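You operate a simulated robot arm through the tools that you are given. There is no shell and no other tool.

The job below is to be done with a simulated robot arm. You get a single attempt, and the scene is never put back.

Task
Roll the bubbles out of the blue book's label on the corner frame.
Fine: clamp it first and leave it clamped square; use the hand roller and put it back on the rest. Set down upright: hand roller. What is to be rubbed or washed off counts as gone when no trace of it is left.

The check looks at the end state, three seconds after you hand in, the way a careful person would. Anything else that was tipped, shoved, dropped, spilled or broken makes it a failure.

Robot
A 7-joint arm with a two-finger parallel gripper, fixed in place. Base frame: the origin is at the foot of the arm, x ahead of it, y to its left, z up. Units: cm, degrees, N and s.
With the tool pointing down near the work surface it reaches from about 50 to 94 cm from the base axis. Its first joint turns from -166.0 to 166.0 degrees. Payload 3.91 kg.
Tool frame: the origin (TCP) lies between the finger pads and is the grasp point; the fingertips stand 3 cm ahead of it; z points along the fingers, y is the line along which they close. The gripper opens to 11 cm. The fingers are 2 cm wide and 1 cm thick; the gripper's body (4.8 by 11.2 cm) begins 5.5 cm behind the TCP.
Orientation is that of the tool frame in the base frame, as a unit quaternion [w, x, y, z]. With the fingers straight down and closing along the base's y, the tool's x points along the base's -x, its y along +y and its z along -z.

Tools
- The arm moves only by the tool drive_tool. Its argument "motion" is a list of rows, each a list of 2 entries, a list of its own where there are three numbers: the shift along the base's x, y, z in cm, then the turn, a rotation vector about the base's x, y, z in degrees. In form: [[[x, y, z], [wx, wy, wz]], ...]. A call has 1 to 20 rows; each row shifts and turns the commanded pose from where the row before left it. "jaw" is the closure, from 0 (fully open) to 1 (shut), set as the call begins (left out, the last holds). Each row takes 0.2 s and may step no farther than 5 cm and 8.6 degrees from the row before; otherwise, or with a gripper value out of range, the whole call is refused. Where a pose cannot be reached the arm comes as near as it can. A force on the tool above 40 N (or 10 N above the force at the start of the call, whichever is more), or a blocked arm, ends the call early, and 0.2 s more pass. Each finger travels about 7.2 cm/s and halts on what it meets, pressing with about 41 N; the grip force reading is that of the motor and also rises with nothing between the fingers. The clock runs only during rows and for 0.2 s after the last one: add rows that do not move to give the fingers time. The reply holds the time, the measured pose of the TCP, the force on the tool along the base axes, the opening and the grip force, in the units named above and with some noise, with the torque about the TCP (base axes, N m) and any sound that the robot's microphone picked up.
- Cameras (640 x 400 px; columns grow to the right, rows downward): "scene" is fixed at [40.2, -64.78, 158.24]; the picture's right is [0.90, -0.44, 0.00], its down [-0.39, -0.79, -0.46] and it looks along [0.20, 0.42, -0.89] (base axes); focal length 328 px, centre (320, 200). "wrist" rides on the gripper at [7.2, 1.7, -10.3] in the tool frame; the picture's right is [-0.23, 0.97, 0.00], its down [-0.76, -0.18, -0.62] and it looks along [-0.61, -0.14, 0.78] (tool axes); focal length 222 px, centre (320, 200). There is no depth. A picture from a camera that has moved, and an enlarged one, comes with that camera's place and axes in the base frame and with its lens.
- capture(camera): a new picture of that camera. No time passes.
- raise_lower(by): slides the trunk up (or, below 0, down) by that many cm; the arm rides with it, the base frame stays. It gives what a move gives, with no picture.
- inspect(camera, box): a new picture of the part [left, top, right, bottom] of that camera's present view, enlarged. No time passes.
- close_job(): hands the job in; it is judged then, once.

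Nothing tells you positions but the pictures and the camera data. Unless the task says otherwise, let go and move clear before handing in.

The tools are called after "Call:" as name(argument=value, ...) on one line, values as JSON. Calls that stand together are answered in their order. drive_tool: Moves the arm, as the interface text tells. Its arguments: {"type":"object","properties":{"motion":{"type":"array"},"jaw":{"type":"number"}},"required":["motion"]} The other tools are called the same way: raise_lower (by) slides the trunk up or down; capture (camera) takes a picture; inspect (camera, box) takes an enlarged picture of a part of a camera's view; close_job () hands the job in.

At the start:

```text
time_s: 0.0
position: [30.85, -26.83, 121.56]
tcp_rot: [-0.001, -0.001, 1.0, 0.0]
force: [0.0, -0.4, 0.9]
wrist_torque: [0.0, 0.0, -0.02]
width: 11.01
grip_force: 0.0
trunk travel left (down, up): [-62.5, 5.7]
```

scene: 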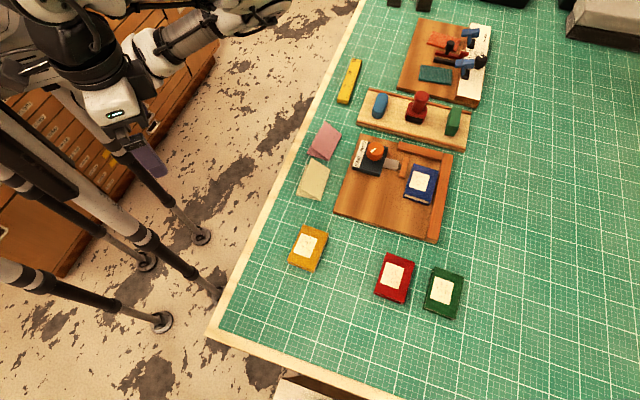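
wrist: 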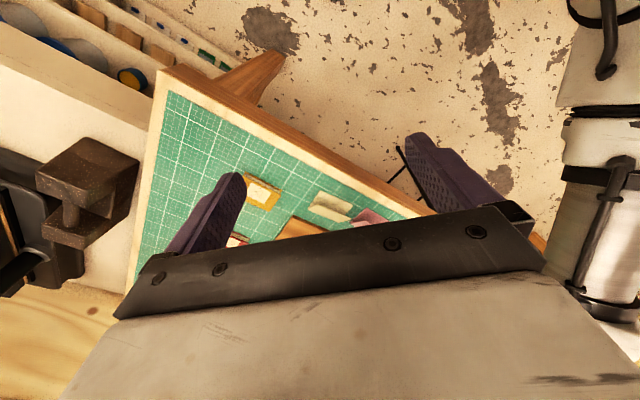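

I see a green cutting mat with a corner frame (wooden board with fences) holding a blue book and a clamp, plus a rest with tools behind it. I'll enlarge the parts to understand them first.

Call:
inspect(camera="scene", box=[320, 120, 480, 250])

Call:
inspect(camera="scene", box=[340, 70, 500, 170])

Call:
inspect(camera="scene", box=[380, 0, 540, 110])

Call:
inspect(camera="scene", box=[270, 120, 480, 330])

```text
3.08 times, centred on (400, 185) of scene
camera zoom: at [40.2, -64.78, 158.24], right [0.9, -0.44, 0.0], down [-0.39, -0.79, -0.46], along [0.2, 0.42, -0.89], focal length 1010 px, centre (74, 246)
```

zoom: 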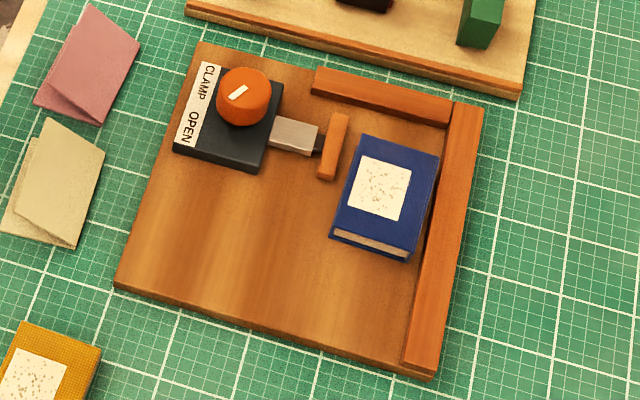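

```text
4.00 times, centred on (420, 120) of scene
camera zoom: at [40.2, -64.78, 158.24], right [0.9, -0.44, 0.0], down [-0.39, -0.79, -0.46], along [0.2, 0.42, -0.89], focal length 1312 px, centre (-80, 520)
```

zoom: 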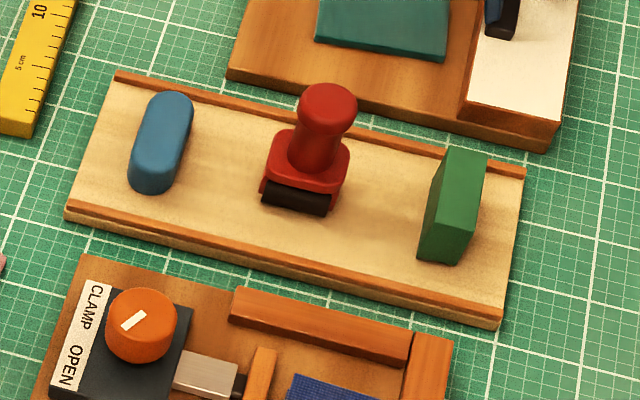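

```text
3.64 times, centred on (460, 55) of scene
camera zoom: at [40.2, -64.78, 158.24], right [0.9, -0.44, 0.0], down [-0.39, -0.79, -0.46], along [0.2, 0.42, -0.89], focal length 1193 px, centre (-189, 727)
```

zoom: 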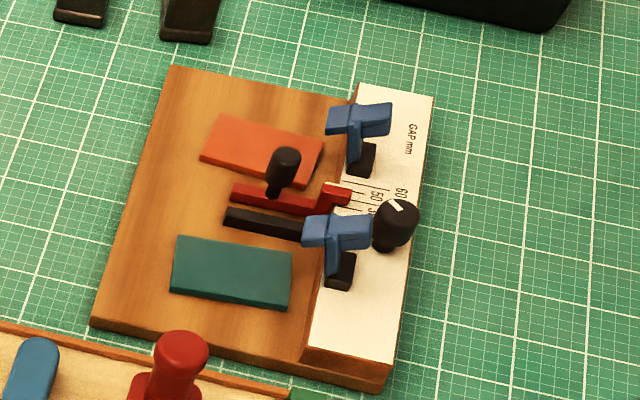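

```text
1.90 times, centred on (375, 225) of scene
camera zoom: at [40.2, -64.78, 158.24], right [0.9, -0.44, 0.0], down [-0.39, -0.79, -0.46], along [0.2, 0.42, -0.89], focal length 625 px, centre (215, 152)
```

zoom: 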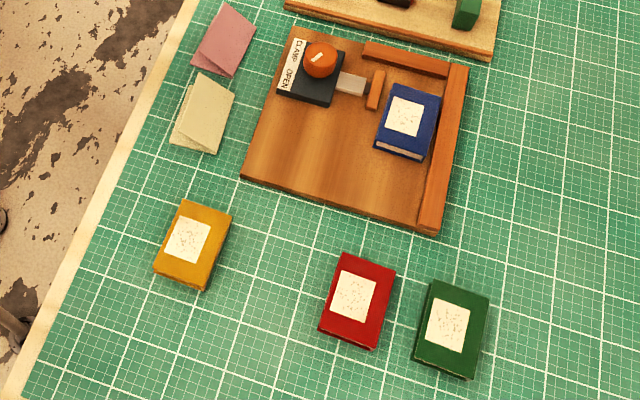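

The worktop seems to be near z≈93 cm and the frame is turned about -37° to the base. I'll move the wrist camera to look over the frame.

Call:
drive_tool(motion=[[[4.6, 0.4, 0], [0, 0, -7.4]], [[4.6, 0.4, 0], [0, 0, -7.4]], [[4.6, 0.4, 0], [0, 0, -7.4]], [[4.6, 0.4, 0], [0, 0, -7.4]], [[4.6, 0.4, 0], [0, 0, -7.4]], [[0, 0, 0], [0, 0, 0]]], jaw=0)

Call:
capture(camera="wrist")

Call:
capture(camera="scene")

```text
time_s: 1.4
position: [53.95, -24.46, 121.8]
tcp_rot: [0.0, 0.315, 0.949, -0.001]
force: [0.1, -0.6, 0.4]
wrist_torque: [0.0, -0.01, -0.01]
width: 11.0
grip_force: 0.1
trunk travel left (down, up): [-62.5, 5.7]
```

```text
taken
camera wrist: at [49.11, -18.85, 132.11], right [0.77, 0.64, 0.0], down [0.5, -0.6, 0.62], along [0.4, -0.48, -0.78], focal length 222 px, centre (320, 200)
```

wrist: 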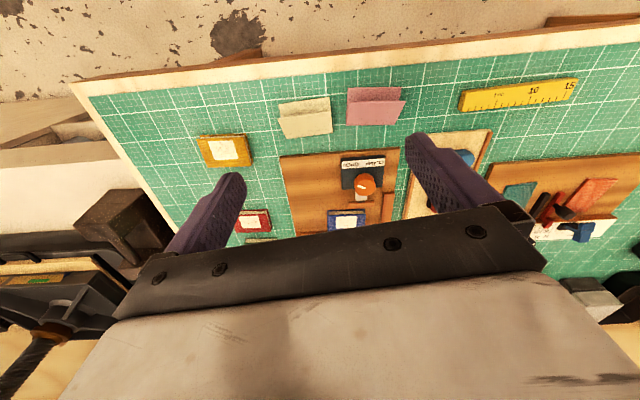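

```text
taken
```

scene: 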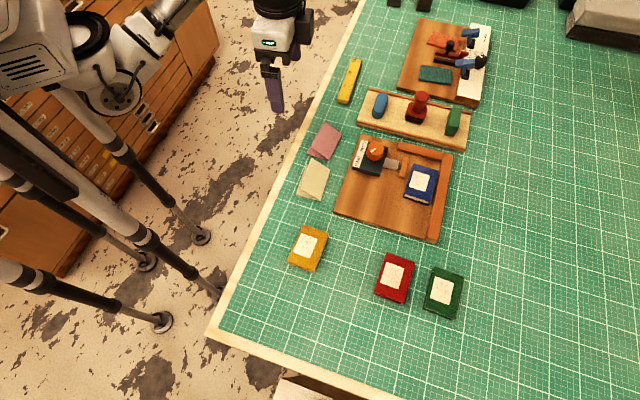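

The wrist camera now sees the frame from the near side. I'll enlarge for triangulation.

Call:
inspect(camera="wrist", box=[190, 80, 410, 240])

Call:
inspect(camera="wrist", box=[400, 70, 640, 240])

```text
2.50 times, centred on (300, 160) of wrist
camera zoom: at [49.11, -18.85, 132.11], right [0.77, 0.64, 0.0], down [0.5, -0.6, 0.62], along [0.4, -0.48, -0.78], focal length 555 px, centre (370, 300)
```

zoom: 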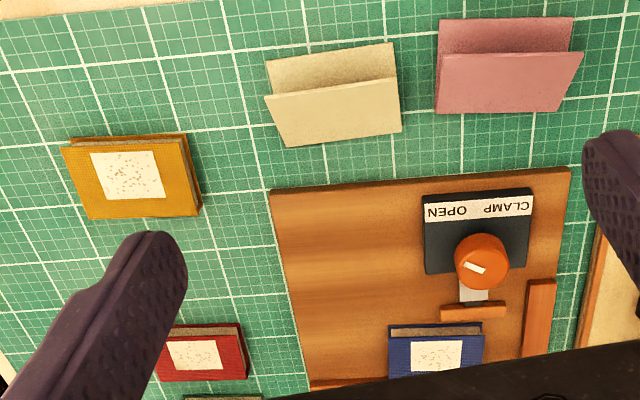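

```text
2.35 times, centred on (520, 155) of wrist
camera zoom: at [49.11, -18.85, 132.11], right [0.77, 0.64, 0.0], down [0.5, -0.6, 0.62], along [0.4, -0.48, -0.78], focal length 523 px, centre (-151, 306)
```

zoom: 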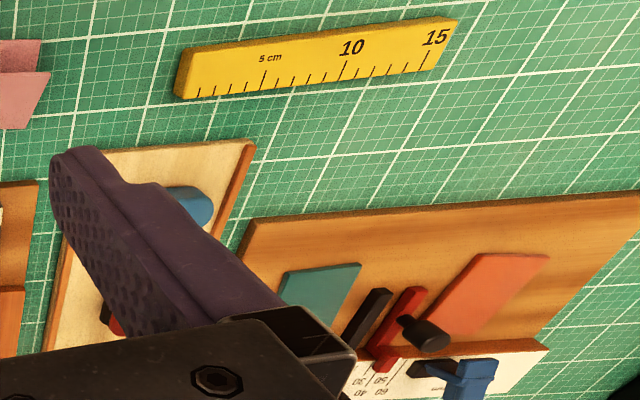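

Triangulation gives the board's top at z≈94.7 with its axes at 45°, and the knob near (69.8, -31.1, 98.7). I'll square up to the board and go lower for a close look.

Call:
drive_tool(motion=[[[3, -0.75, -2.45], [0, 0, -2.1]], [[3, -0.75, -2.45], [0, 0, -2.1]], [[3, -0.75, -2.45], [0, 0, -2.1]], [[3, -0.75, -2.45], [0, 0, -2.0]], [[0, 0, 0], [0, 0, 0]]])

Call:
capture(camera="wrist")

Call:
inspect(camera="wrist", box=[220, 60, 460, 210])

Call:
capture(camera="scene")

```text
time_s: 2.6
position: [65.81, -27.72, 111.99]
tcp_rot: [0.0, 0.385, 0.923, -0.001]
force: [0.5, -0.1, -0.3]
wrist_torque: [0.01, 0.0, 0.0]
width: 11.02
grip_force: 0.2
trunk travel left (down, up): [-62.5, 5.7]
```

```text
taken
camera wrist: at [61.87, -21.46, 122.31], right [0.85, 0.53, 0.0], down [0.41, -0.67, 0.62], along [0.33, -0.53, -0.78], focal length 222 px, centre (320, 200)
```

wrist: 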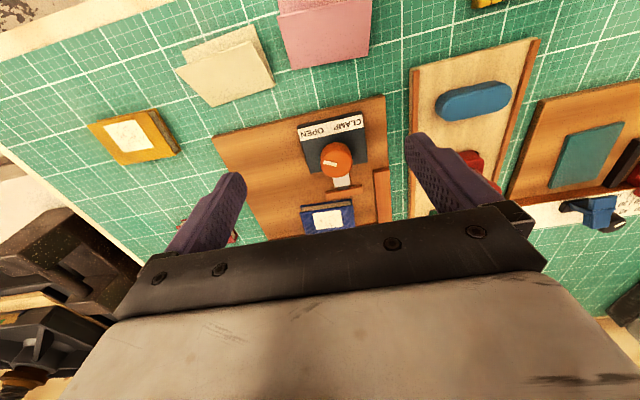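

```text
2.67 times, centred on (340, 135) of wrist
camera zoom: at [61.87, -21.46, 122.31], right [0.85, 0.53, 0.0], down [0.41, -0.67, 0.62], along [0.33, -0.53, -0.78], focal length 592 px, centre (267, 373)
```

zoom: 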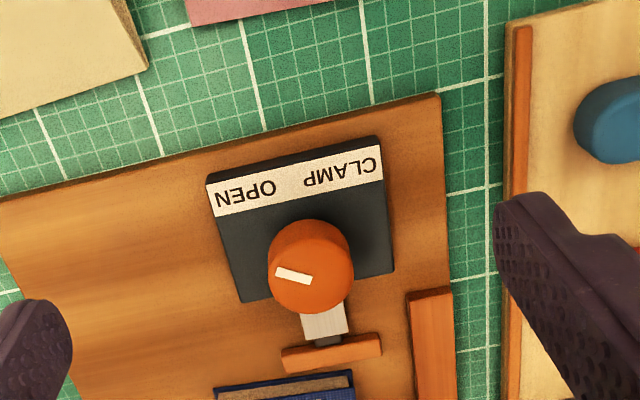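

```text
taken
```

scene: 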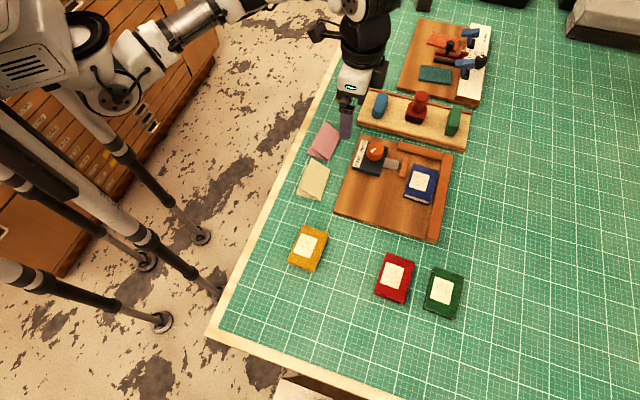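

The knob's mark points to OPEN (≈190° in the base), and CLAMP lies about 110° clockwise from it. Now a view of the book against its fences.

Call:
drive_tool(motion=[[[1.5, -3.5, 0], [0, 0, 0]], [[1.5, -3.5, 0], [0, 0, 0]], [[0, 0, 0], [0, 0, 0]]])

Call:
capture(camera="wrist")

Call:
inspect(camera="wrist", box=[220, 80, 460, 230])

```text
time_s: 3.4
position: [68.64, -34.94, 112.05]
tcp_rot: [0.0, 0.385, 0.923, 0.0]
force: [0.6, 0.3, -0.3]
wrist_torque: [0.01, -0.01, -0.01]
width: 11.0
grip_force: 0.1
trunk travel left (down, up): [-62.5, 5.7]
```

```text
taken
camera wrist: at [64.74, -28.61, 122.33], right [0.85, 0.53, 0.0], down [0.41, -0.66, 0.62], along [0.33, -0.53, -0.78], focal length 222 px, centre (320, 200)
```

wrist: 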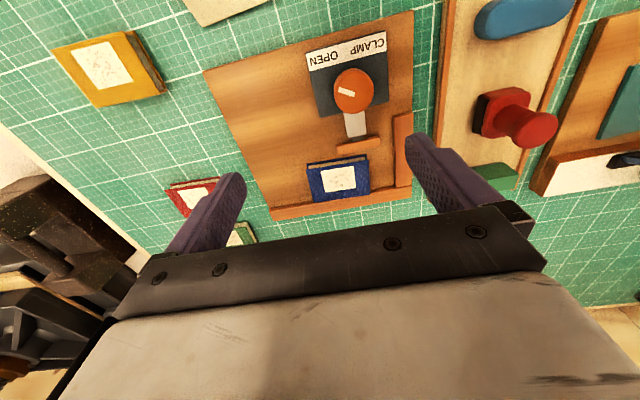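

```text
2.67 times, centred on (340, 155) of wrist
camera zoom: at [64.74, -28.61, 122.33], right [0.85, 0.53, 0.0], down [0.41, -0.66, 0.62], along [0.33, -0.53, -0.78], focal length 592 px, centre (267, 320)
```

zoom: 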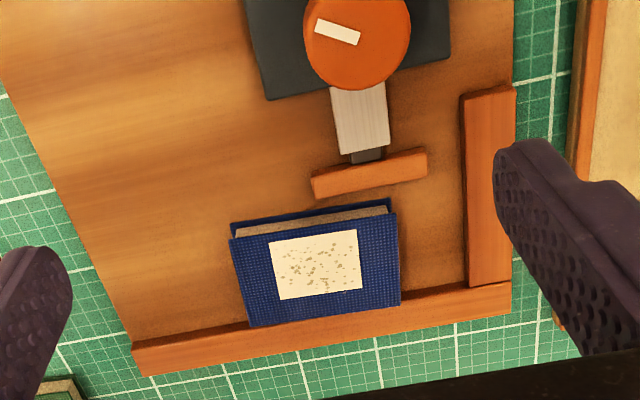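

The book (about 8×5.7×2.3 cm, top z≈97) sits askew and ~3.5 cm short of the back fence. I'll push it gently with closed fingers, first against the far fence and then into the corner, before clamping.

Call:
drive_tool(motion=[[[1.86, -4.4, 0], [0, 0, 0]], [[0, 0, -4], [0, 0, 0]], [[0, 0, -4], [0, 0, 0]], [[0, 0, -3], [0, 0, 0]], [[0, 0, 0], [0, 0, 0]]], jaw=1)

Call:
capture(camera="wrist")

Call:
inspect(camera="scene", box=[320, 120, 480, 250])

```text
time_s: 4.6
position: [70.4, -38.9, 100.87]
tcp_rot: [-0.001, 0.384, 0.923, -0.001]
force: [0.0, -0.5, -0.1]
wrist_torque: [0.02, -0.02, 0.0]
width: 0.01
grip_force: 37.8
trunk travel left (down, up): [-62.5, 5.7]
```

```text
taken
camera wrist: at [66.48, -32.54, 111.17], right [0.85, 0.53, 0.0], down [0.41, -0.66, 0.62], along [0.33, -0.53, -0.78], focal length 222 px, centre (320, 200)
```

wrist: 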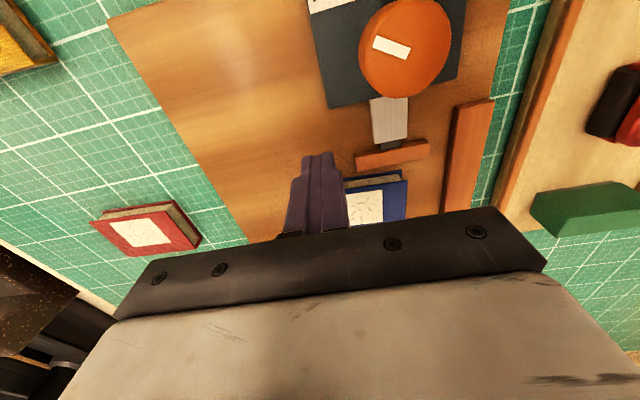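

```text
3.08 times, centred on (400, 185) of scene
camera zoom: at [40.2, -64.78, 158.24], right [0.9, -0.44, 0.0], down [-0.39, -0.79, -0.46], along [0.2, 0.42, -0.89], focal length 1010 px, centre (74, 246)
```

zoom: 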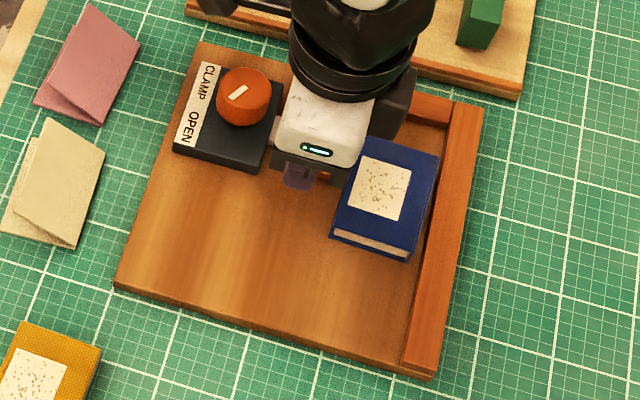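

Fingers are just short of the book's near face; I shift a bit away from the clamp pad and go down.

Call:
drive_tool(motion=[[[-0.5, -0.8, 0], [0, 0, 0]], [[0, 0, -1.2], [0, 0, 0]], [[0, 0, -1.1], [0, 0, 0]], [[0, 0, 0], [0, 0, 0]]])

Call:
capture(camera="wrist")

Call:
inspect(camera="scene", box=[360, 130, 460, 220])

```text
time_s: 5.6
position: [70.11, -39.59, 98.45]
tcp_rot: [-0.001, 0.383, 0.924, -0.001]
force: [-0.4, -0.4, -0.1]
wrist_torque: [-0.01, 0.02, 0.0]
width: 0.0
grip_force: 37.9
trunk travel left (down, up): [-62.5, 5.7]
```

```text
taken
camera wrist: at [66.16, -33.4, 108.81], right [0.85, 0.53, 0.0], down [0.41, -0.66, 0.62], along [0.33, -0.53, -0.78], focal length 222 px, centre (320, 200)
```

wrist: 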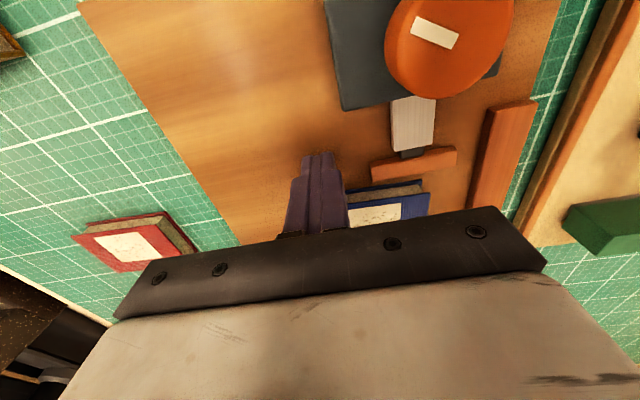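

```text
4.44 times, centred on (410, 175) of scene
camera zoom: at [40.2, -64.78, 158.24], right [0.9, -0.44, 0.0], down [-0.39, -0.79, -0.46], along [0.2, 0.42, -0.89], focal length 1458 px, centre (-80, 311)
```

zoom: 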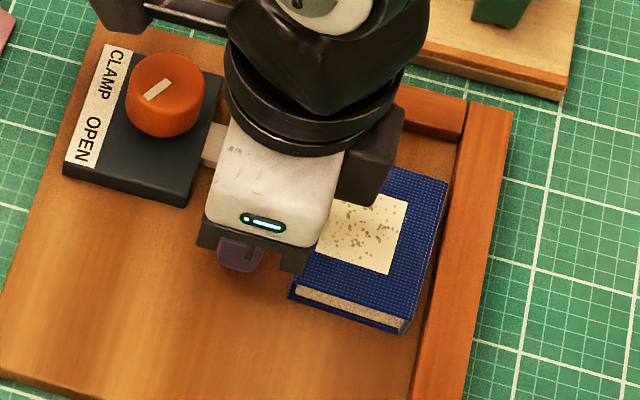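

Call:
drive_tool(motion=[[[0.28, -0.28, 0], [0, 0, 0]], [[0.28, -0.28, 0], [0, 0, 0]], [[0.28, -0.28, 0], [0, 0, 0]], [[0.28, -0.28, 0], [0, 0, 0]], [[0.14, -0.14, 0], [0, 0, 0]], [[0.14, -0.14, 0], [0, 0, 0]], [[0, 0, 0], [0, 0, 0]]])

Call:
inspect(camera="scene", box=[360, 130, 460, 220])

```text
time_s: 7.2
position: [71.57, -41.24, 98.5]
tcp_rot: [-0.001, 0.383, 0.924, -0.001]
force: [0.2, 0.8, 1.1]
wrist_torque: [-0.01, 0.02, 0.0]
width: 0.0
grip_force: 37.8
trunk travel left (down, up): [-62.5, 5.7]
```

```text
4.44 times, centred on (410, 175) of scene
camera zoom: at [40.2, -64.78, 158.24], right [0.9, -0.44, 0.0], down [-0.39, -0.79, -0.46], along [0.2, 0.42, -0.89], focal length 1458 px, centre (-80, 311)
```

zoom: 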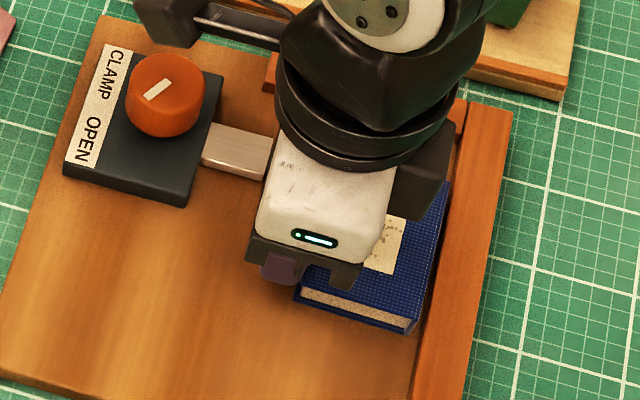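

The book has begun to turn toward the fence; I continue in small steps, watching the force.

Call:
drive_tool(motion=[[[0.11, -0.11, 0], [0, 0, 0]], [[0.11, -0.11, 0], [0, 0, 0]], [[0, 0, 0], [0, 0, 0]]])

Call:
inspect(camera="scene", box=[380, 140, 460, 220])

```text
time_s: 8.0
position: [71.76, -41.62, 98.48]
tcp_rot: [0.0, 0.384, 0.923, 0.0]
force: [-0.6, -0.4, -0.9]
wrist_torque: [0.03, -0.04, 0.01]
width: 0.0
grip_force: 37.3
trunk travel left (down, up): [-62.5, 5.7]
```

```text
5.00 times, centred on (420, 180) of scene
camera zoom: at [40.2, -64.78, 158.24], right [0.9, -0.44, 0.0], down [-0.39, -0.79, -0.46], along [0.2, 0.42, -0.89], focal length 1641 px, centre (-180, 300)
```

zoom: 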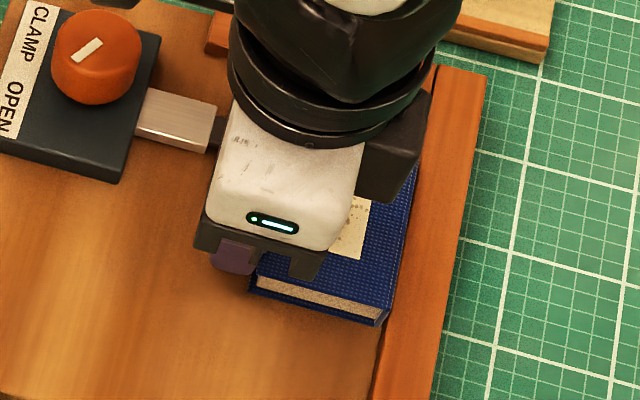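

Call:
drive_tool(motion=[[[0.1, -0.1, 0], [0, 0, 0]], [[0.1, -0.1, 0], [0, 0, 0]], [[0, 0, 0], [0, 0, 0]]])

Call:
inspect(camera="scene", box=[380, 140, 460, 220])

```text
time_s: 8.8
position: [71.93, -41.54, 98.51]
tcp_rot: [-0.001, 0.384, 0.924, 0.0]
force: [-8.7, 14.8, 0.2]
wrist_torque: [0.39, 0.26, 0.05]
width: 0.0
grip_force: 38.3
trunk travel left (down, up): [-62.5, 5.7]
```

```text
5.00 times, centred on (420, 180) of scene
camera zoom: at [40.2, -64.78, 158.24], right [0.9, -0.44, 0.0], down [-0.39, -0.79, -0.46], along [0.2, 0.42, -0.89], focal length 1641 px, centre (-180, 300)
```

zoom: 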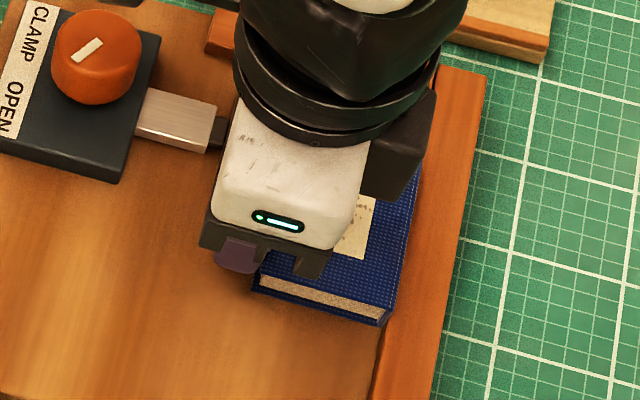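

The book is flush against the far fence (force rose to ~17 N). Now I back off and go round to its front face.

Call:
drive_tool(motion=[[[-0.85, 0.85, 0], [0, 0, 0]], [[-2.45, -2.45, 0], [0, 0, 0]], [[0, 0, 0], [0, 0, 0]], [[1.6, -1.6, 0], [0, 0, 0]], [[1.6, -1.6, 0], [0, 0, 0]], [[0, 0, 0], [0, 0, 0]]])

Call:
inspect(camera="scene", box=[360, 130, 460, 230])

Call:
capture(camera="wrist")

```text
time_s: 10.2
position: [71.87, -46.59, 98.51]
tcp_rot: [0.0, 0.384, 0.923, 0.0]
force: [0.0, -0.5, 0.0]
wrist_torque: [-0.02, 0.0, -0.01]
width: 0.01
grip_force: 37.7
trunk travel left (down, up): [-62.5, 5.7]
```

```text
4.00 times, centred on (410, 180) of scene
camera zoom: at [40.2, -64.78, 158.24], right [0.9, -0.44, 0.0], down [-0.39, -0.79, -0.46], along [0.2, 0.42, -0.89], focal length 1312 px, centre (-40, 280)
```

zoom: 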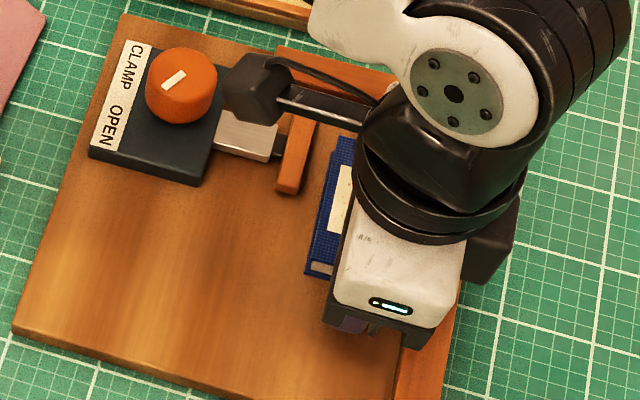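

```text
taken
camera wrist: at [68.02, -40.29, 108.81], right [0.85, 0.53, 0.0], down [0.41, -0.66, 0.62], along [0.33, -0.53, -0.78], focal length 222 px, centre (320, 200)
```

wrist: 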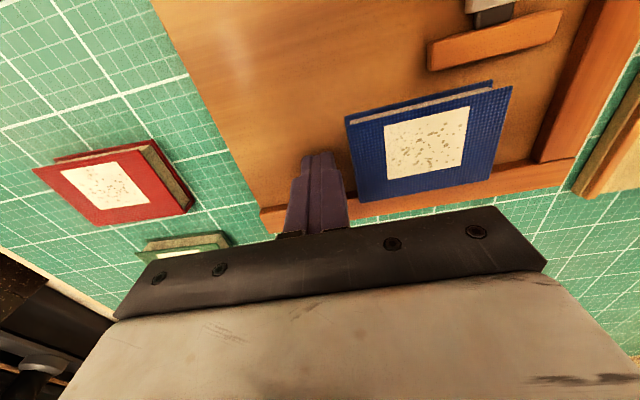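

The fingers stand in front of the book's front face. I push along the fence toward the back.

Call:
drive_tool(motion=[[[0.285, 0.28, 0], [0, 0, 0]], [[0.285, 0.28, 0], [0, 0, 0]], [[0.285, 0.28, 0], [0, 0, 0]], [[0.285, 0.28, 0], [0, 0, 0]], [[0.285, 0.28, 0], [0, 0, 0]], [[0.285, 0.28, 0], [0, 0, 0]], [[0.285, 0.28, 0], [0, 0, 0]], [[0.285, 0.28, 0], [0, 0, 0]], [[0.285, 0.28, 0], [0, 0, 0]], [[0.285, 0.28, 0], [0, 0, 0]], [[0, 0, 0], [0, 0, 0]]])

Call:
inspect(camera="wrist", box=[240, 40, 560, 240])

```text
time_s: 12.6
position: [74.64, -43.77, 98.56]
tcp_rot: [0.0, 0.383, 0.924, 0.0]
force: [-0.1, 0.3, 0.4]
wrist_torque: [-0.01, 0.0, 0.03]
width: 0.0
grip_force: 37.9
trunk travel left (down, up): [-62.5, 5.7]
```

```text
2.00 times, centred on (400, 140) of wrist
camera zoom: at [70.78, -37.42, 108.83], right [0.85, 0.53, 0.0], down [0.41, -0.66, 0.62], along [0.33, -0.53, -0.78], focal length 444 px, centre (160, 320)
```

zoom: 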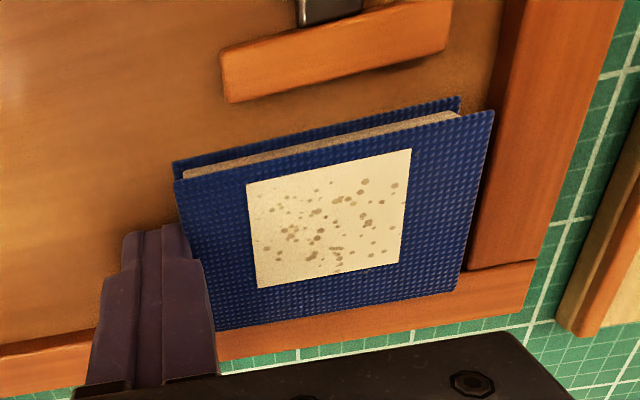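

Call:
drive_tool(motion=[[[0.11, 0.105, 0], [0, 0, 0]], [[0.11, 0.105, 0], [0, 0, 0]], [[0.11, 0.105, 0], [0, 0, 0]], [[0, 0, 0], [0, 0, 0]]])

Call:
inspect(camera="wrist", box=[240, 40, 560, 240])

```text
time_s: 13.6
position: [75.03, -43.37, 98.5]
tcp_rot: [-0.001, 0.384, 0.923, -0.001]
force: [-0.5, 0.2, 1.3]
wrist_torque: [0.0, 0.02, -0.03]
width: 0.0
grip_force: 37.5
trunk travel left (down, up): [-62.5, 5.7]
```

```text
2.00 times, centred on (400, 140) of wrist
camera zoom: at [71.13, -37.1, 108.8], right [0.85, 0.53, 0.0], down [0.41, -0.66, 0.62], along [0.33, -0.53, -0.78], focal length 444 px, centre (160, 320)
```

zoom: 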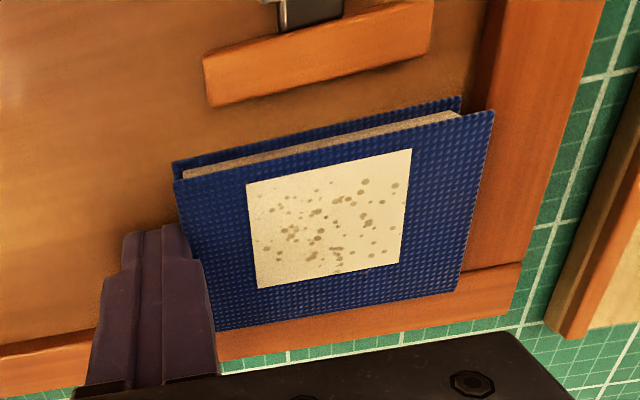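

Call:
drive_tool(motion=[[[0.08, 0.08, 0], [0, 0, 0]], [[0.08, 0.08, 0], [0, 0, 0]], [[0, 0, 0], [0, 0, 0]]])

Call:
inspect(camera="wrist", box=[240, 40, 560, 240])

```text
time_s: 14.4
position: [75.17, -43.17, 98.59]
tcp_rot: [0.0, 0.384, 0.923, -0.001]
force: [0.5, -0.3, 0.3]
wrist_torque: [0.0, -0.01, -0.03]
width: 0.0
grip_force: 37.6
trunk travel left (down, up): [-62.5, 5.7]
```

```text
2.00 times, centred on (400, 140) of wrist
camera zoom: at [71.29, -36.91, 108.86], right [0.85, 0.53, 0.0], down [0.41, -0.66, 0.62], along [0.33, -0.53, -0.78], focal length 444 px, centre (160, 320)
```

zoom: 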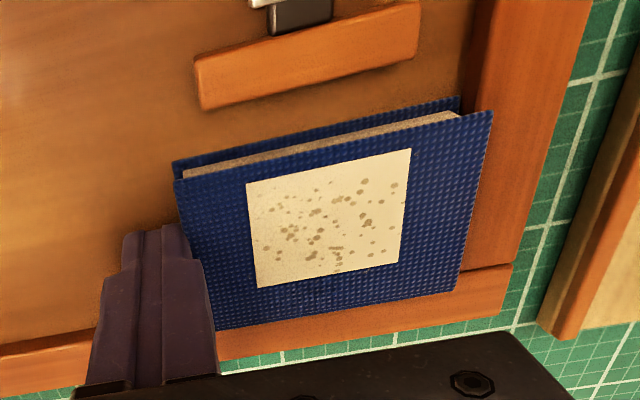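

Call:
drive_tool(motion=[[[0.08, 0.08, 0], [0, 0, 0]], [[0.08, 0.08, 0], [0, 0, 0]], [[0, 0, 0], [0, 0, 0]]])

Call:
inspect(camera="wrist", box=[240, 40, 560, 240])

```text
time_s: 15.2
position: [75.22, -43.15, 98.66]
tcp_rot: [0.0, 0.386, 0.923, -0.002]
force: [-5.8, -7.5, -0.5]
wrist_torque: [-0.13, 0.16, 0.0]
width: 0.0
grip_force: 38.1
trunk travel left (down, up): [-62.5, 5.7]
```

```text
2.00 times, centred on (400, 140) of wrist
camera zoom: at [71.39, -36.82, 108.9], right [0.85, 0.52, 0.0], down [0.41, -0.66, 0.62], along [0.32, -0.53, -0.78], focal length 444 px, centre (160, 320)
```

zoom: 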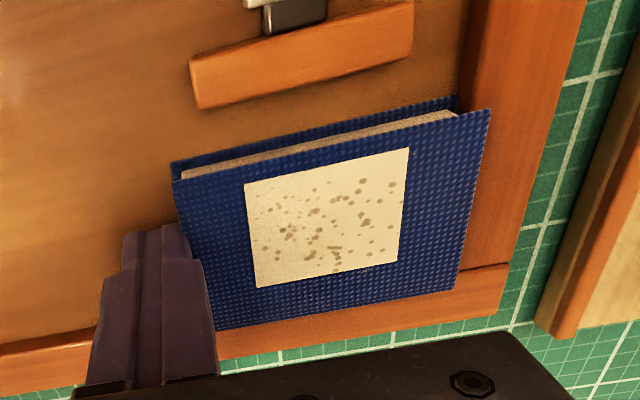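

The book now sits in the corner (back fence contact ~10 N). I back off, rise and go over to the knob with open fingers.

Call:
drive_tool(motion=[[[-1.07, -1.05, 0], [0, 0, 0]], [[0, 0, 4.5], [0, 0, 0]], [[0, 0, 4.5], [0, 0, 0]], [[-1.2, 4.2, 0], [0, 0, 0]], [[-1.2, 4.2, 0], [0, 0, 0]], [[-1.2, 4.3, 0], [0, 0, 0]], [[0, 0, 0], [0, 0, 0]]])

Call:
drive_tool(motion=[[[0, 0, 0], [0, 0, 0]], [[0, 0, 0], [0, 0, 0]], [[0, 0, 0], [0, 0, 0]]], jaw=0.35)

Call:
capture(camera="wrist")

Call:
inspect(camera="scene", box=[360, 130, 460, 220])

```text
time_s: 16.8
position: [70.79, -31.5, 107.31]
tcp_rot: [-0.001, 0.384, 0.923, -0.001]
force: [-0.3, -0.6, 0.3]
wrist_torque: [-0.01, 0.01, 0.02]
width: 0.0
grip_force: 37.4
trunk travel left (down, up): [-62.5, 5.7]
```

```text
time_s: 17.6
position: [70.86, -31.49, 107.35]
tcp_rot: [0.0, 0.384, 0.923, 0.0]
force: [0.3, 0.5, -0.8]
wrist_torque: [0.05, 0.01, 0.02]
width: 7.17
grip_force: 0.1
trunk travel left (down, up): [-62.5, 5.7]
```

```text
taken
camera wrist: at [66.87, -25.26, 117.58], right [0.85, 0.53, 0.0], down [0.41, -0.66, 0.62], along [0.33, -0.53, -0.78], focal length 222 px, centre (320, 200)
```

wrist: 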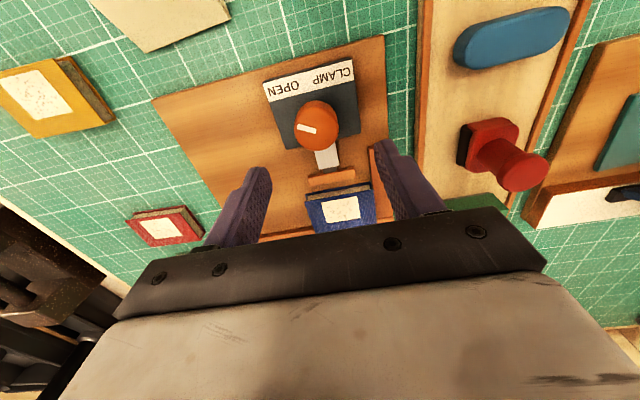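

```text
4.44 times, centred on (410, 175) of scene
camera zoom: at [40.2, -64.78, 158.24], right [0.9, -0.44, 0.0], down [-0.39, -0.79, -0.46], along [0.2, 0.42, -0.89], focal length 1458 px, centre (-80, 311)
```

zoom: 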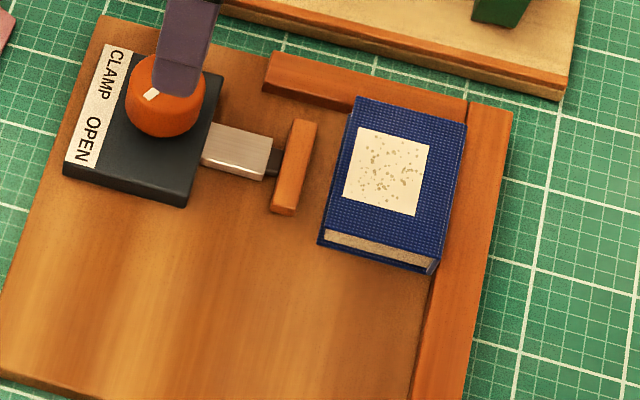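

The book is squarely in the corner. Zooming on the knob for an exact position.

Call:
inspect(camera="wrist", box=[256, 60, 384, 140])

Call:
inspect(camera="scene", box=[340, 120, 420, 180])

```text
5.00 times, centred on (320, 100) of wrist
camera zoom: at [66.87, -25.26, 117.58], right [0.85, 0.53, 0.0], down [0.41, -0.66, 0.62], along [0.33, -0.53, -0.78], focal length 1111 px, centre (320, 700)
```

zoom: 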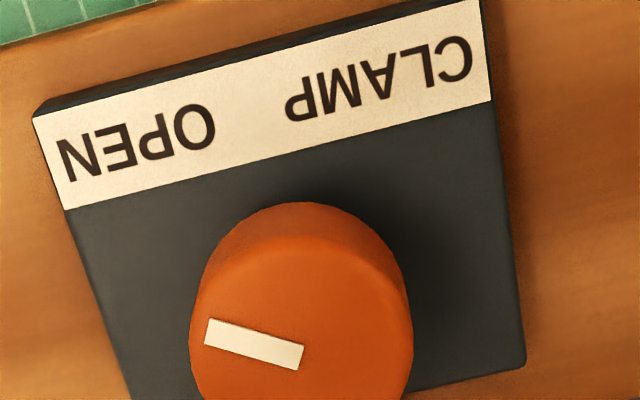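

```text
6.67 times, centred on (380, 150) of scene
camera zoom: at [40.2, -64.78, 158.24], right [0.9, -0.44, 0.0], down [-0.39, -0.79, -0.46], along [0.2, 0.42, -0.89], focal length 2188 px, centre (-80, 533)
```

zoom: 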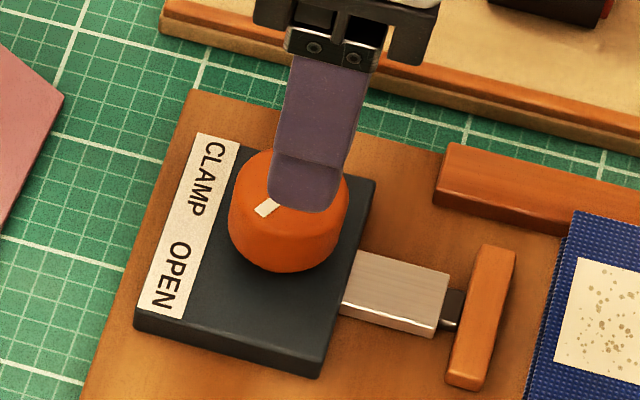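

The knob axis is at about (70.5, -31.7) with a 4 cm diameter; its mark is ~60° to the OPEN side, so about 120° clockwise to CLAMP. I pre-rotate the gripper the other way for range and centre over the knob.

Call:
drive_tool(motion=[[[-0.36, -0.2, 0], [0, 0, 8.2]], [[0, 0, 0], [0, 0, 8.2]], [[0, 0, 0], [0, 0, 8.2]], [[0, 0, 0], [0, 0, 8.2]], [[0, 0, 0], [0, 0, 8.2]], [[0, 0, 0], [0, 0, 8.2]], [[0, 0, 0], [0, 0, 8.2]], [[0, 0, 0], [0, 0, 8.2]], [[0, 0, 0], [0, 0, 8.2]], [[0, 0, 0], [0, 0, 8.2]], [[0, 0, -2], [0, 0, 0]], [[0, 0, 0], [0, 0, 0]]])

Call:
capture(camera="wrist")

Call:
inspect(camera="scene", box=[340, 120, 420, 180])

```text
time_s: 20.2
position: [69.94, -31.41, 105.71]
tcp_rot: [-0.001, -0.316, 0.949, -0.001]
force: [0.0, -0.7, 0.4]
wrist_torque: [-0.03, 0.01, 0.01]
width: 7.15
grip_force: 0.0
trunk travel left (down, up): [-62.5, 5.7]
```

```text
taken
camera wrist: at [63.17, -34.55, 115.93], right [-0.4, 0.92, 0.0], down [0.71, 0.32, 0.62], along [0.57, 0.25, -0.78], focal length 222 px, centre (320, 200)
```

wrist: 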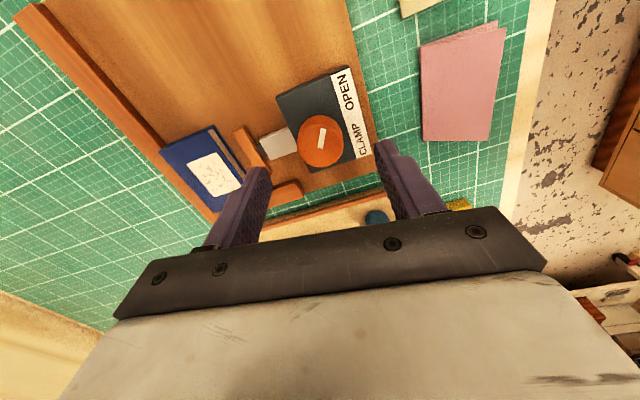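

```text
6.67 times, centred on (380, 150) of scene
camera zoom: at [40.2, -64.78, 158.24], right [0.9, -0.44, 0.0], down [-0.39, -0.79, -0.46], along [0.2, 0.42, -0.89], focal length 2188 px, centre (-80, 533)
```

zoom: 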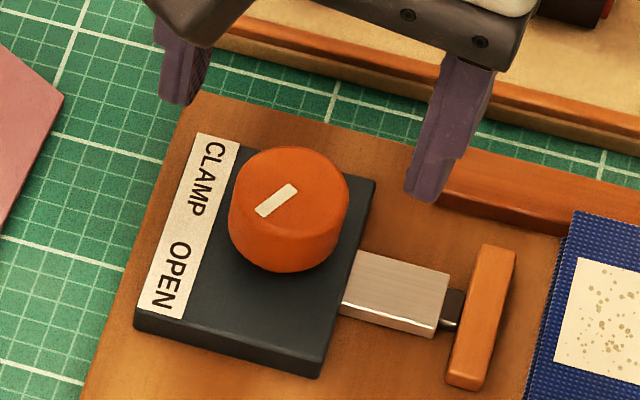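

Call:
inspect(camera="wrist", box=[256, 90, 384, 170])

```text
5.00 times, centred on (320, 130) of wrist
camera zoom: at [63.17, -34.55, 115.93], right [-0.4, 0.92, 0.0], down [0.71, 0.32, 0.62], along [0.57, 0.25, -0.78], focal length 1111 px, centre (320, 550)
```

zoom: 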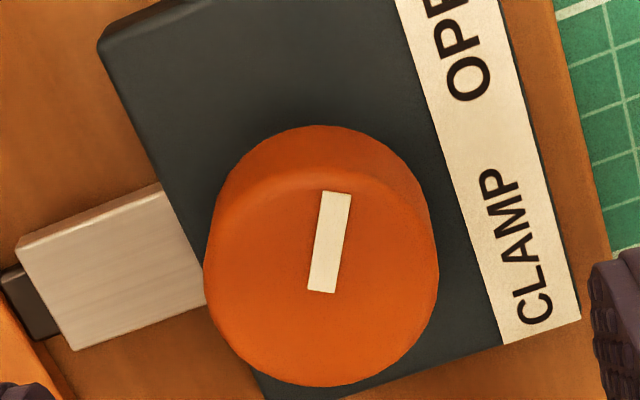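

The two views give the knob at (70.4, -31.45), top z≈99. I centre, descend and close on it.

Call:
drive_tool(motion=[[[0.45, -0.04, 0], [0, 0, 0]], [[0, 0, -2.5], [0, 0, 0]], [[0, 0, -2], [0, 0, 0]], [[0, 0, -0.8], [0, 0, 0]], [[0, 0, 0], [0, 0, 0]]])

Call:
capture(camera="wrist")

Call:
inspect(camera="scene", box=[340, 120, 420, 180])

```text
time_s: 21.4
position: [70.7, -31.6, 100.17]
tcp_rot: [0.001, -0.316, 0.949, -0.001]
force: [0.3, 0.0, -0.7]
wrist_torque: [-0.05, -0.02, -0.04]
width: 7.14
grip_force: 0.1
trunk travel left (down, up): [-62.5, 5.7]
```

```text
taken
camera wrist: at [63.79, -34.68, 110.4], right [-0.4, 0.92, 0.0], down [0.72, 0.32, 0.62], along [0.57, 0.25, -0.78], focal length 222 px, centre (320, 200)
```

wrist: 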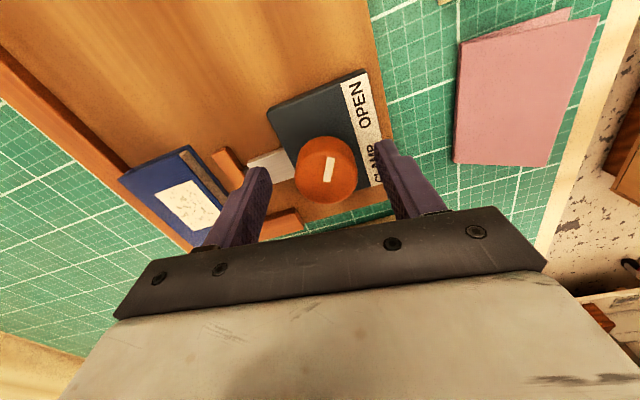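

```text
6.67 times, centred on (380, 150) of scene
camera zoom: at [40.2, -64.78, 158.24], right [0.9, -0.44, 0.0], down [-0.39, -0.79, -0.46], along [0.2, 0.42, -0.89], focal length 2188 px, centre (-80, 533)
```

zoom: 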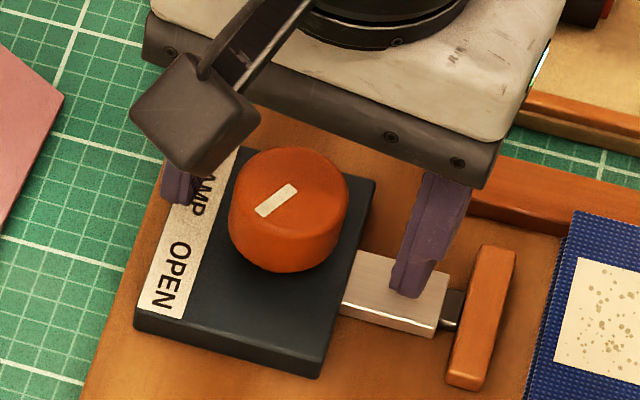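

Call:
inspect(camera="wrist", box=[240, 120, 400, 220])

```text
4.00 times, centred on (320, 170) of wrist
camera zoom: at [63.79, -34.68, 110.4], right [-0.4, 0.92, 0.0], down [0.72, 0.32, 0.62], along [0.57, 0.25, -0.78], focal length 888 px, centre (320, 320)
```

zoom: 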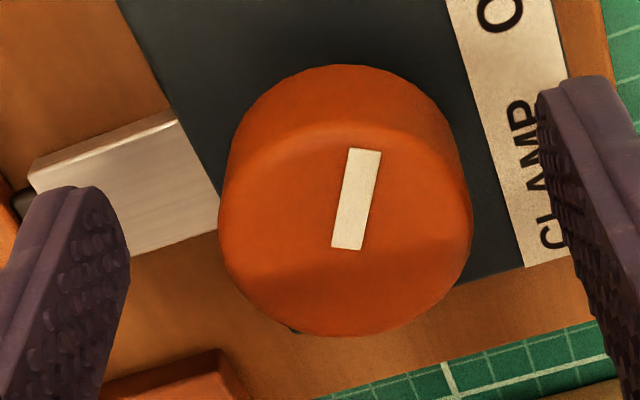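

Small correction, then close on the knob.

Call:
drive_tool(motion=[[[-0.28, 0.2, 0], [0, 0, 0]], [[0, 0, 0], [0, 0, 0]]])

Call:
drive_tool(motion=[[[0, 0, 0], [0, 0, 0]], [[0, 0, 0], [0, 0, 0]], [[0, 0, 0], [0, 0, 0]]], jaw=1)

Call:
inspect(camera="wrist", box=[240, 120, 400, 220])

```text
time_s: 22.0
position: [70.38, -31.46, 100.06]
tcp_rot: [0.0, -0.317, 0.948, -0.002]
force: [-0.2, 0.6, 0.6]
wrist_torque: [0.01, 0.04, 0.0]
width: 7.12
grip_force: 0.1
trunk travel left (down, up): [-62.5, 5.7]
```

```text
time_s: 22.8
position: [70.42, -31.32, 100.17]
tcp_rot: [0.001, -0.316, 0.949, 0.0]
force: [-9.7, 10.6, -3.6]
wrist_torque: [0.45, 0.33, 0.0]
width: 3.73
grip_force: 45.3
trunk travel left (down, up): [-62.5, 5.7]
```

```text
4.00 times, centred on (320, 170) of wrist
camera zoom: at [63.53, -34.4, 110.4], right [-0.4, 0.92, 0.0], down [0.72, 0.31, 0.62], along [0.57, 0.25, -0.78], focal length 888 px, centre (320, 320)
```

zoom: 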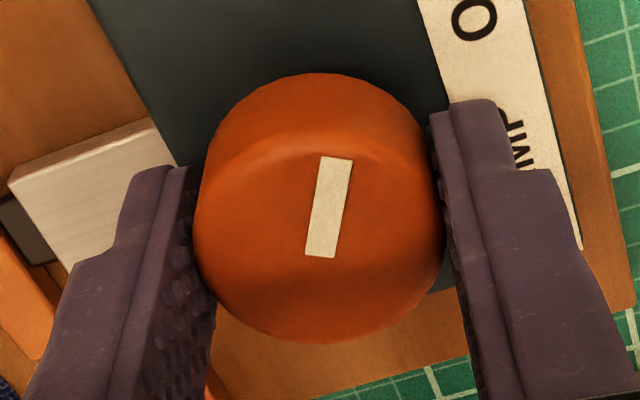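

Grip holds. I relieve the side load slightly and start turning clockwise toward CLAMP.

Call:
drive_tool(motion=[[[-0.1, 0.12, 0], [0, 0, 0]], [[0, 0, 0], [0, 0, -6]], [[0, 0, 0], [0, 0, -6]], [[0, 0, 0], [0, 0, -6]], [[0, 0, 0], [0, 0, -6]], [[0, 0, 0], [0, 0, 0]]])

Call:
inspect(camera="wrist", box=[160, 70, 480, 270])

Call:
inspect(camera="scene", box=[340, 120, 460, 210])

```text
time_s: 24.2
position: [70.22, -31.34, 100.27]
tcp_rot: [-0.001, -0.111, 0.994, -0.001]
force: [-8.9, 4.6, -14.3]
wrist_torque: [0.17, -0.29, 0.02]
width: 3.73
grip_force: 44.9
trunk travel left (down, up): [-62.5, 5.7]
```

```text
2.00 times, centred on (320, 170) of wrist
camera zoom: at [62.92, -31.38, 110.42], right [0.01, 1.0, 0.0], down [0.78, 0.0, 0.62], along [0.62, 0.0, -0.78], focal length 444 px, centre (320, 260)
```

zoom: 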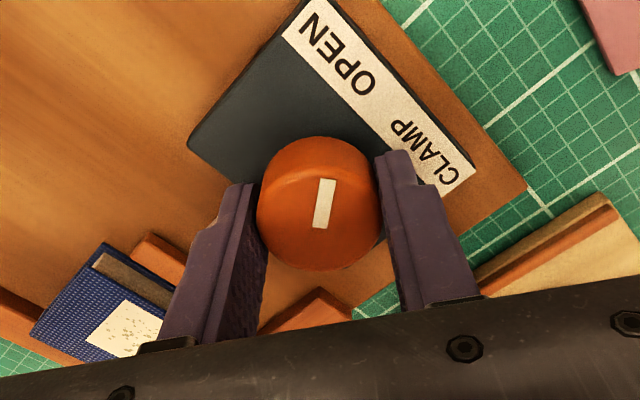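

```text
4.44 times, centred on (400, 165) of scene
camera zoom: at [40.2, -64.78, 158.24], right [0.9, -0.44, 0.0], down [-0.39, -0.79, -0.46], along [0.2, 0.42, -0.89], focal length 1458 px, centre (-36, 356)
```

zoom: 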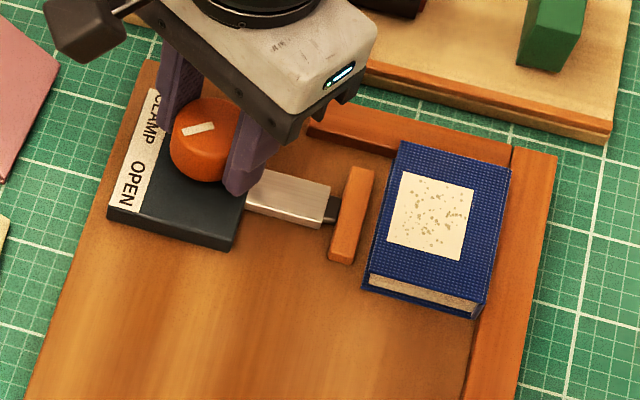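

The knob is turning with the gripper. I continue, easing the vertical load.

Call:
drive_tool(motion=[[[-0.05, 0.03, -0.1], [0, 0, 0]], [[0, 0, 0], [0, 0, -6]], [[0, 0, 0], [0, 0, -6]], [[0, 0, 0], [0, 0, -6]], [[0, 0, 0], [0, 0, -6]], [[0, 0, 0], [0, 0, 0]]])

Call:
inspect(camera="scene", box=[340, 120, 460, 210])

```text
time_s: 25.6
position: [70.3, -31.3, 100.1]
tcp_rot: [0.001, 0.097, 0.995, -0.002]
force: [0.3, -2.9, -3.4]
wrist_torque: [-0.16, 0.81, -0.01]
width: 3.74
grip_force: 45.0
trunk travel left (down, up): [-62.5, 5.7]
```

```text
4.44 times, centred on (400, 165) of scene
camera zoom: at [40.2, -64.78, 158.24], right [0.9, -0.44, 0.0], down [-0.39, -0.79, -0.46], along [0.2, 0.42, -0.89], focal length 1458 px, centre (-36, 356)
```

zoom: 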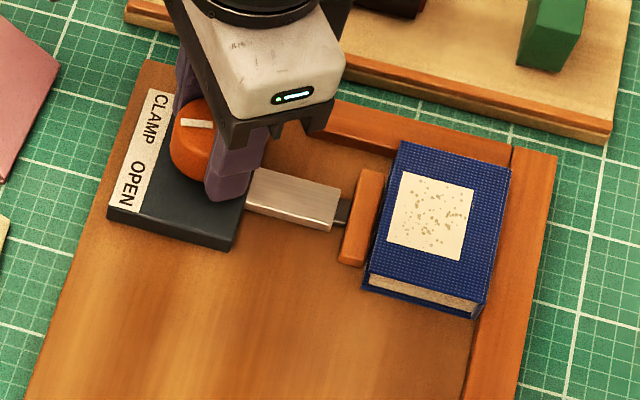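

Call:
drive_tool(motion=[[[0, 0, 0], [0, 0, -6]], [[0, 0, 0], [0, 0, -6]], [[0, 0, 0], [0, 0, -6]], [[0, 0, 0], [0, 0, 0]]])

Call:
inspect(camera="scene", box=[340, 120, 460, 210])

Call:
inspect(camera="wrist", box=[160, 70, 480, 270])

```text
time_s: 26.6
position: [70.28, -31.38, 100.07]
tcp_rot: [0.0, 0.252, 0.968, -0.001]
force: [2.8, -13.7, -4.2]
wrist_torque: [-0.84, -0.9, -0.01]
width: 3.74
grip_force: 44.9
trunk travel left (down, up): [-62.5, 5.7]
```

```text
4.44 times, centred on (400, 165) of scene
camera zoom: at [40.2, -64.78, 158.24], right [0.9, -0.44, 0.0], down [-0.39, -0.79, -0.46], along [0.2, 0.42, -0.89], focal length 1458 px, centre (-36, 356)
```

zoom: 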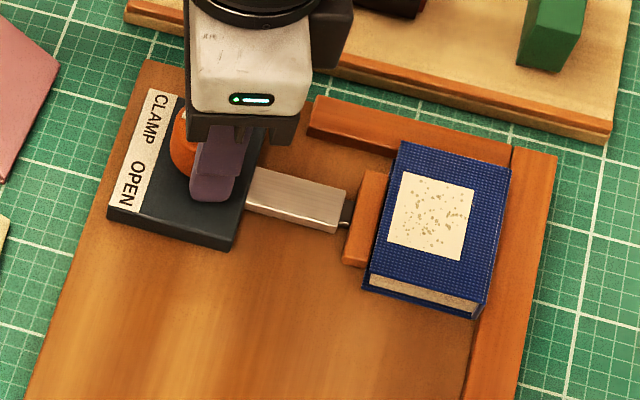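

```text
2.00 times, centred on (320, 170) of wrist
camera zoom: at [64.86, -26.43, 110.41], right [0.67, 0.74, 0.0], down [0.58, -0.53, 0.62], along [0.46, -0.42, -0.78], focal length 444 px, centre (320, 260)
```

zoom: 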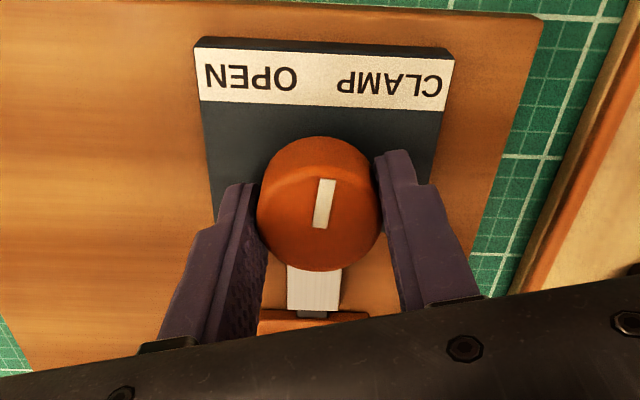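

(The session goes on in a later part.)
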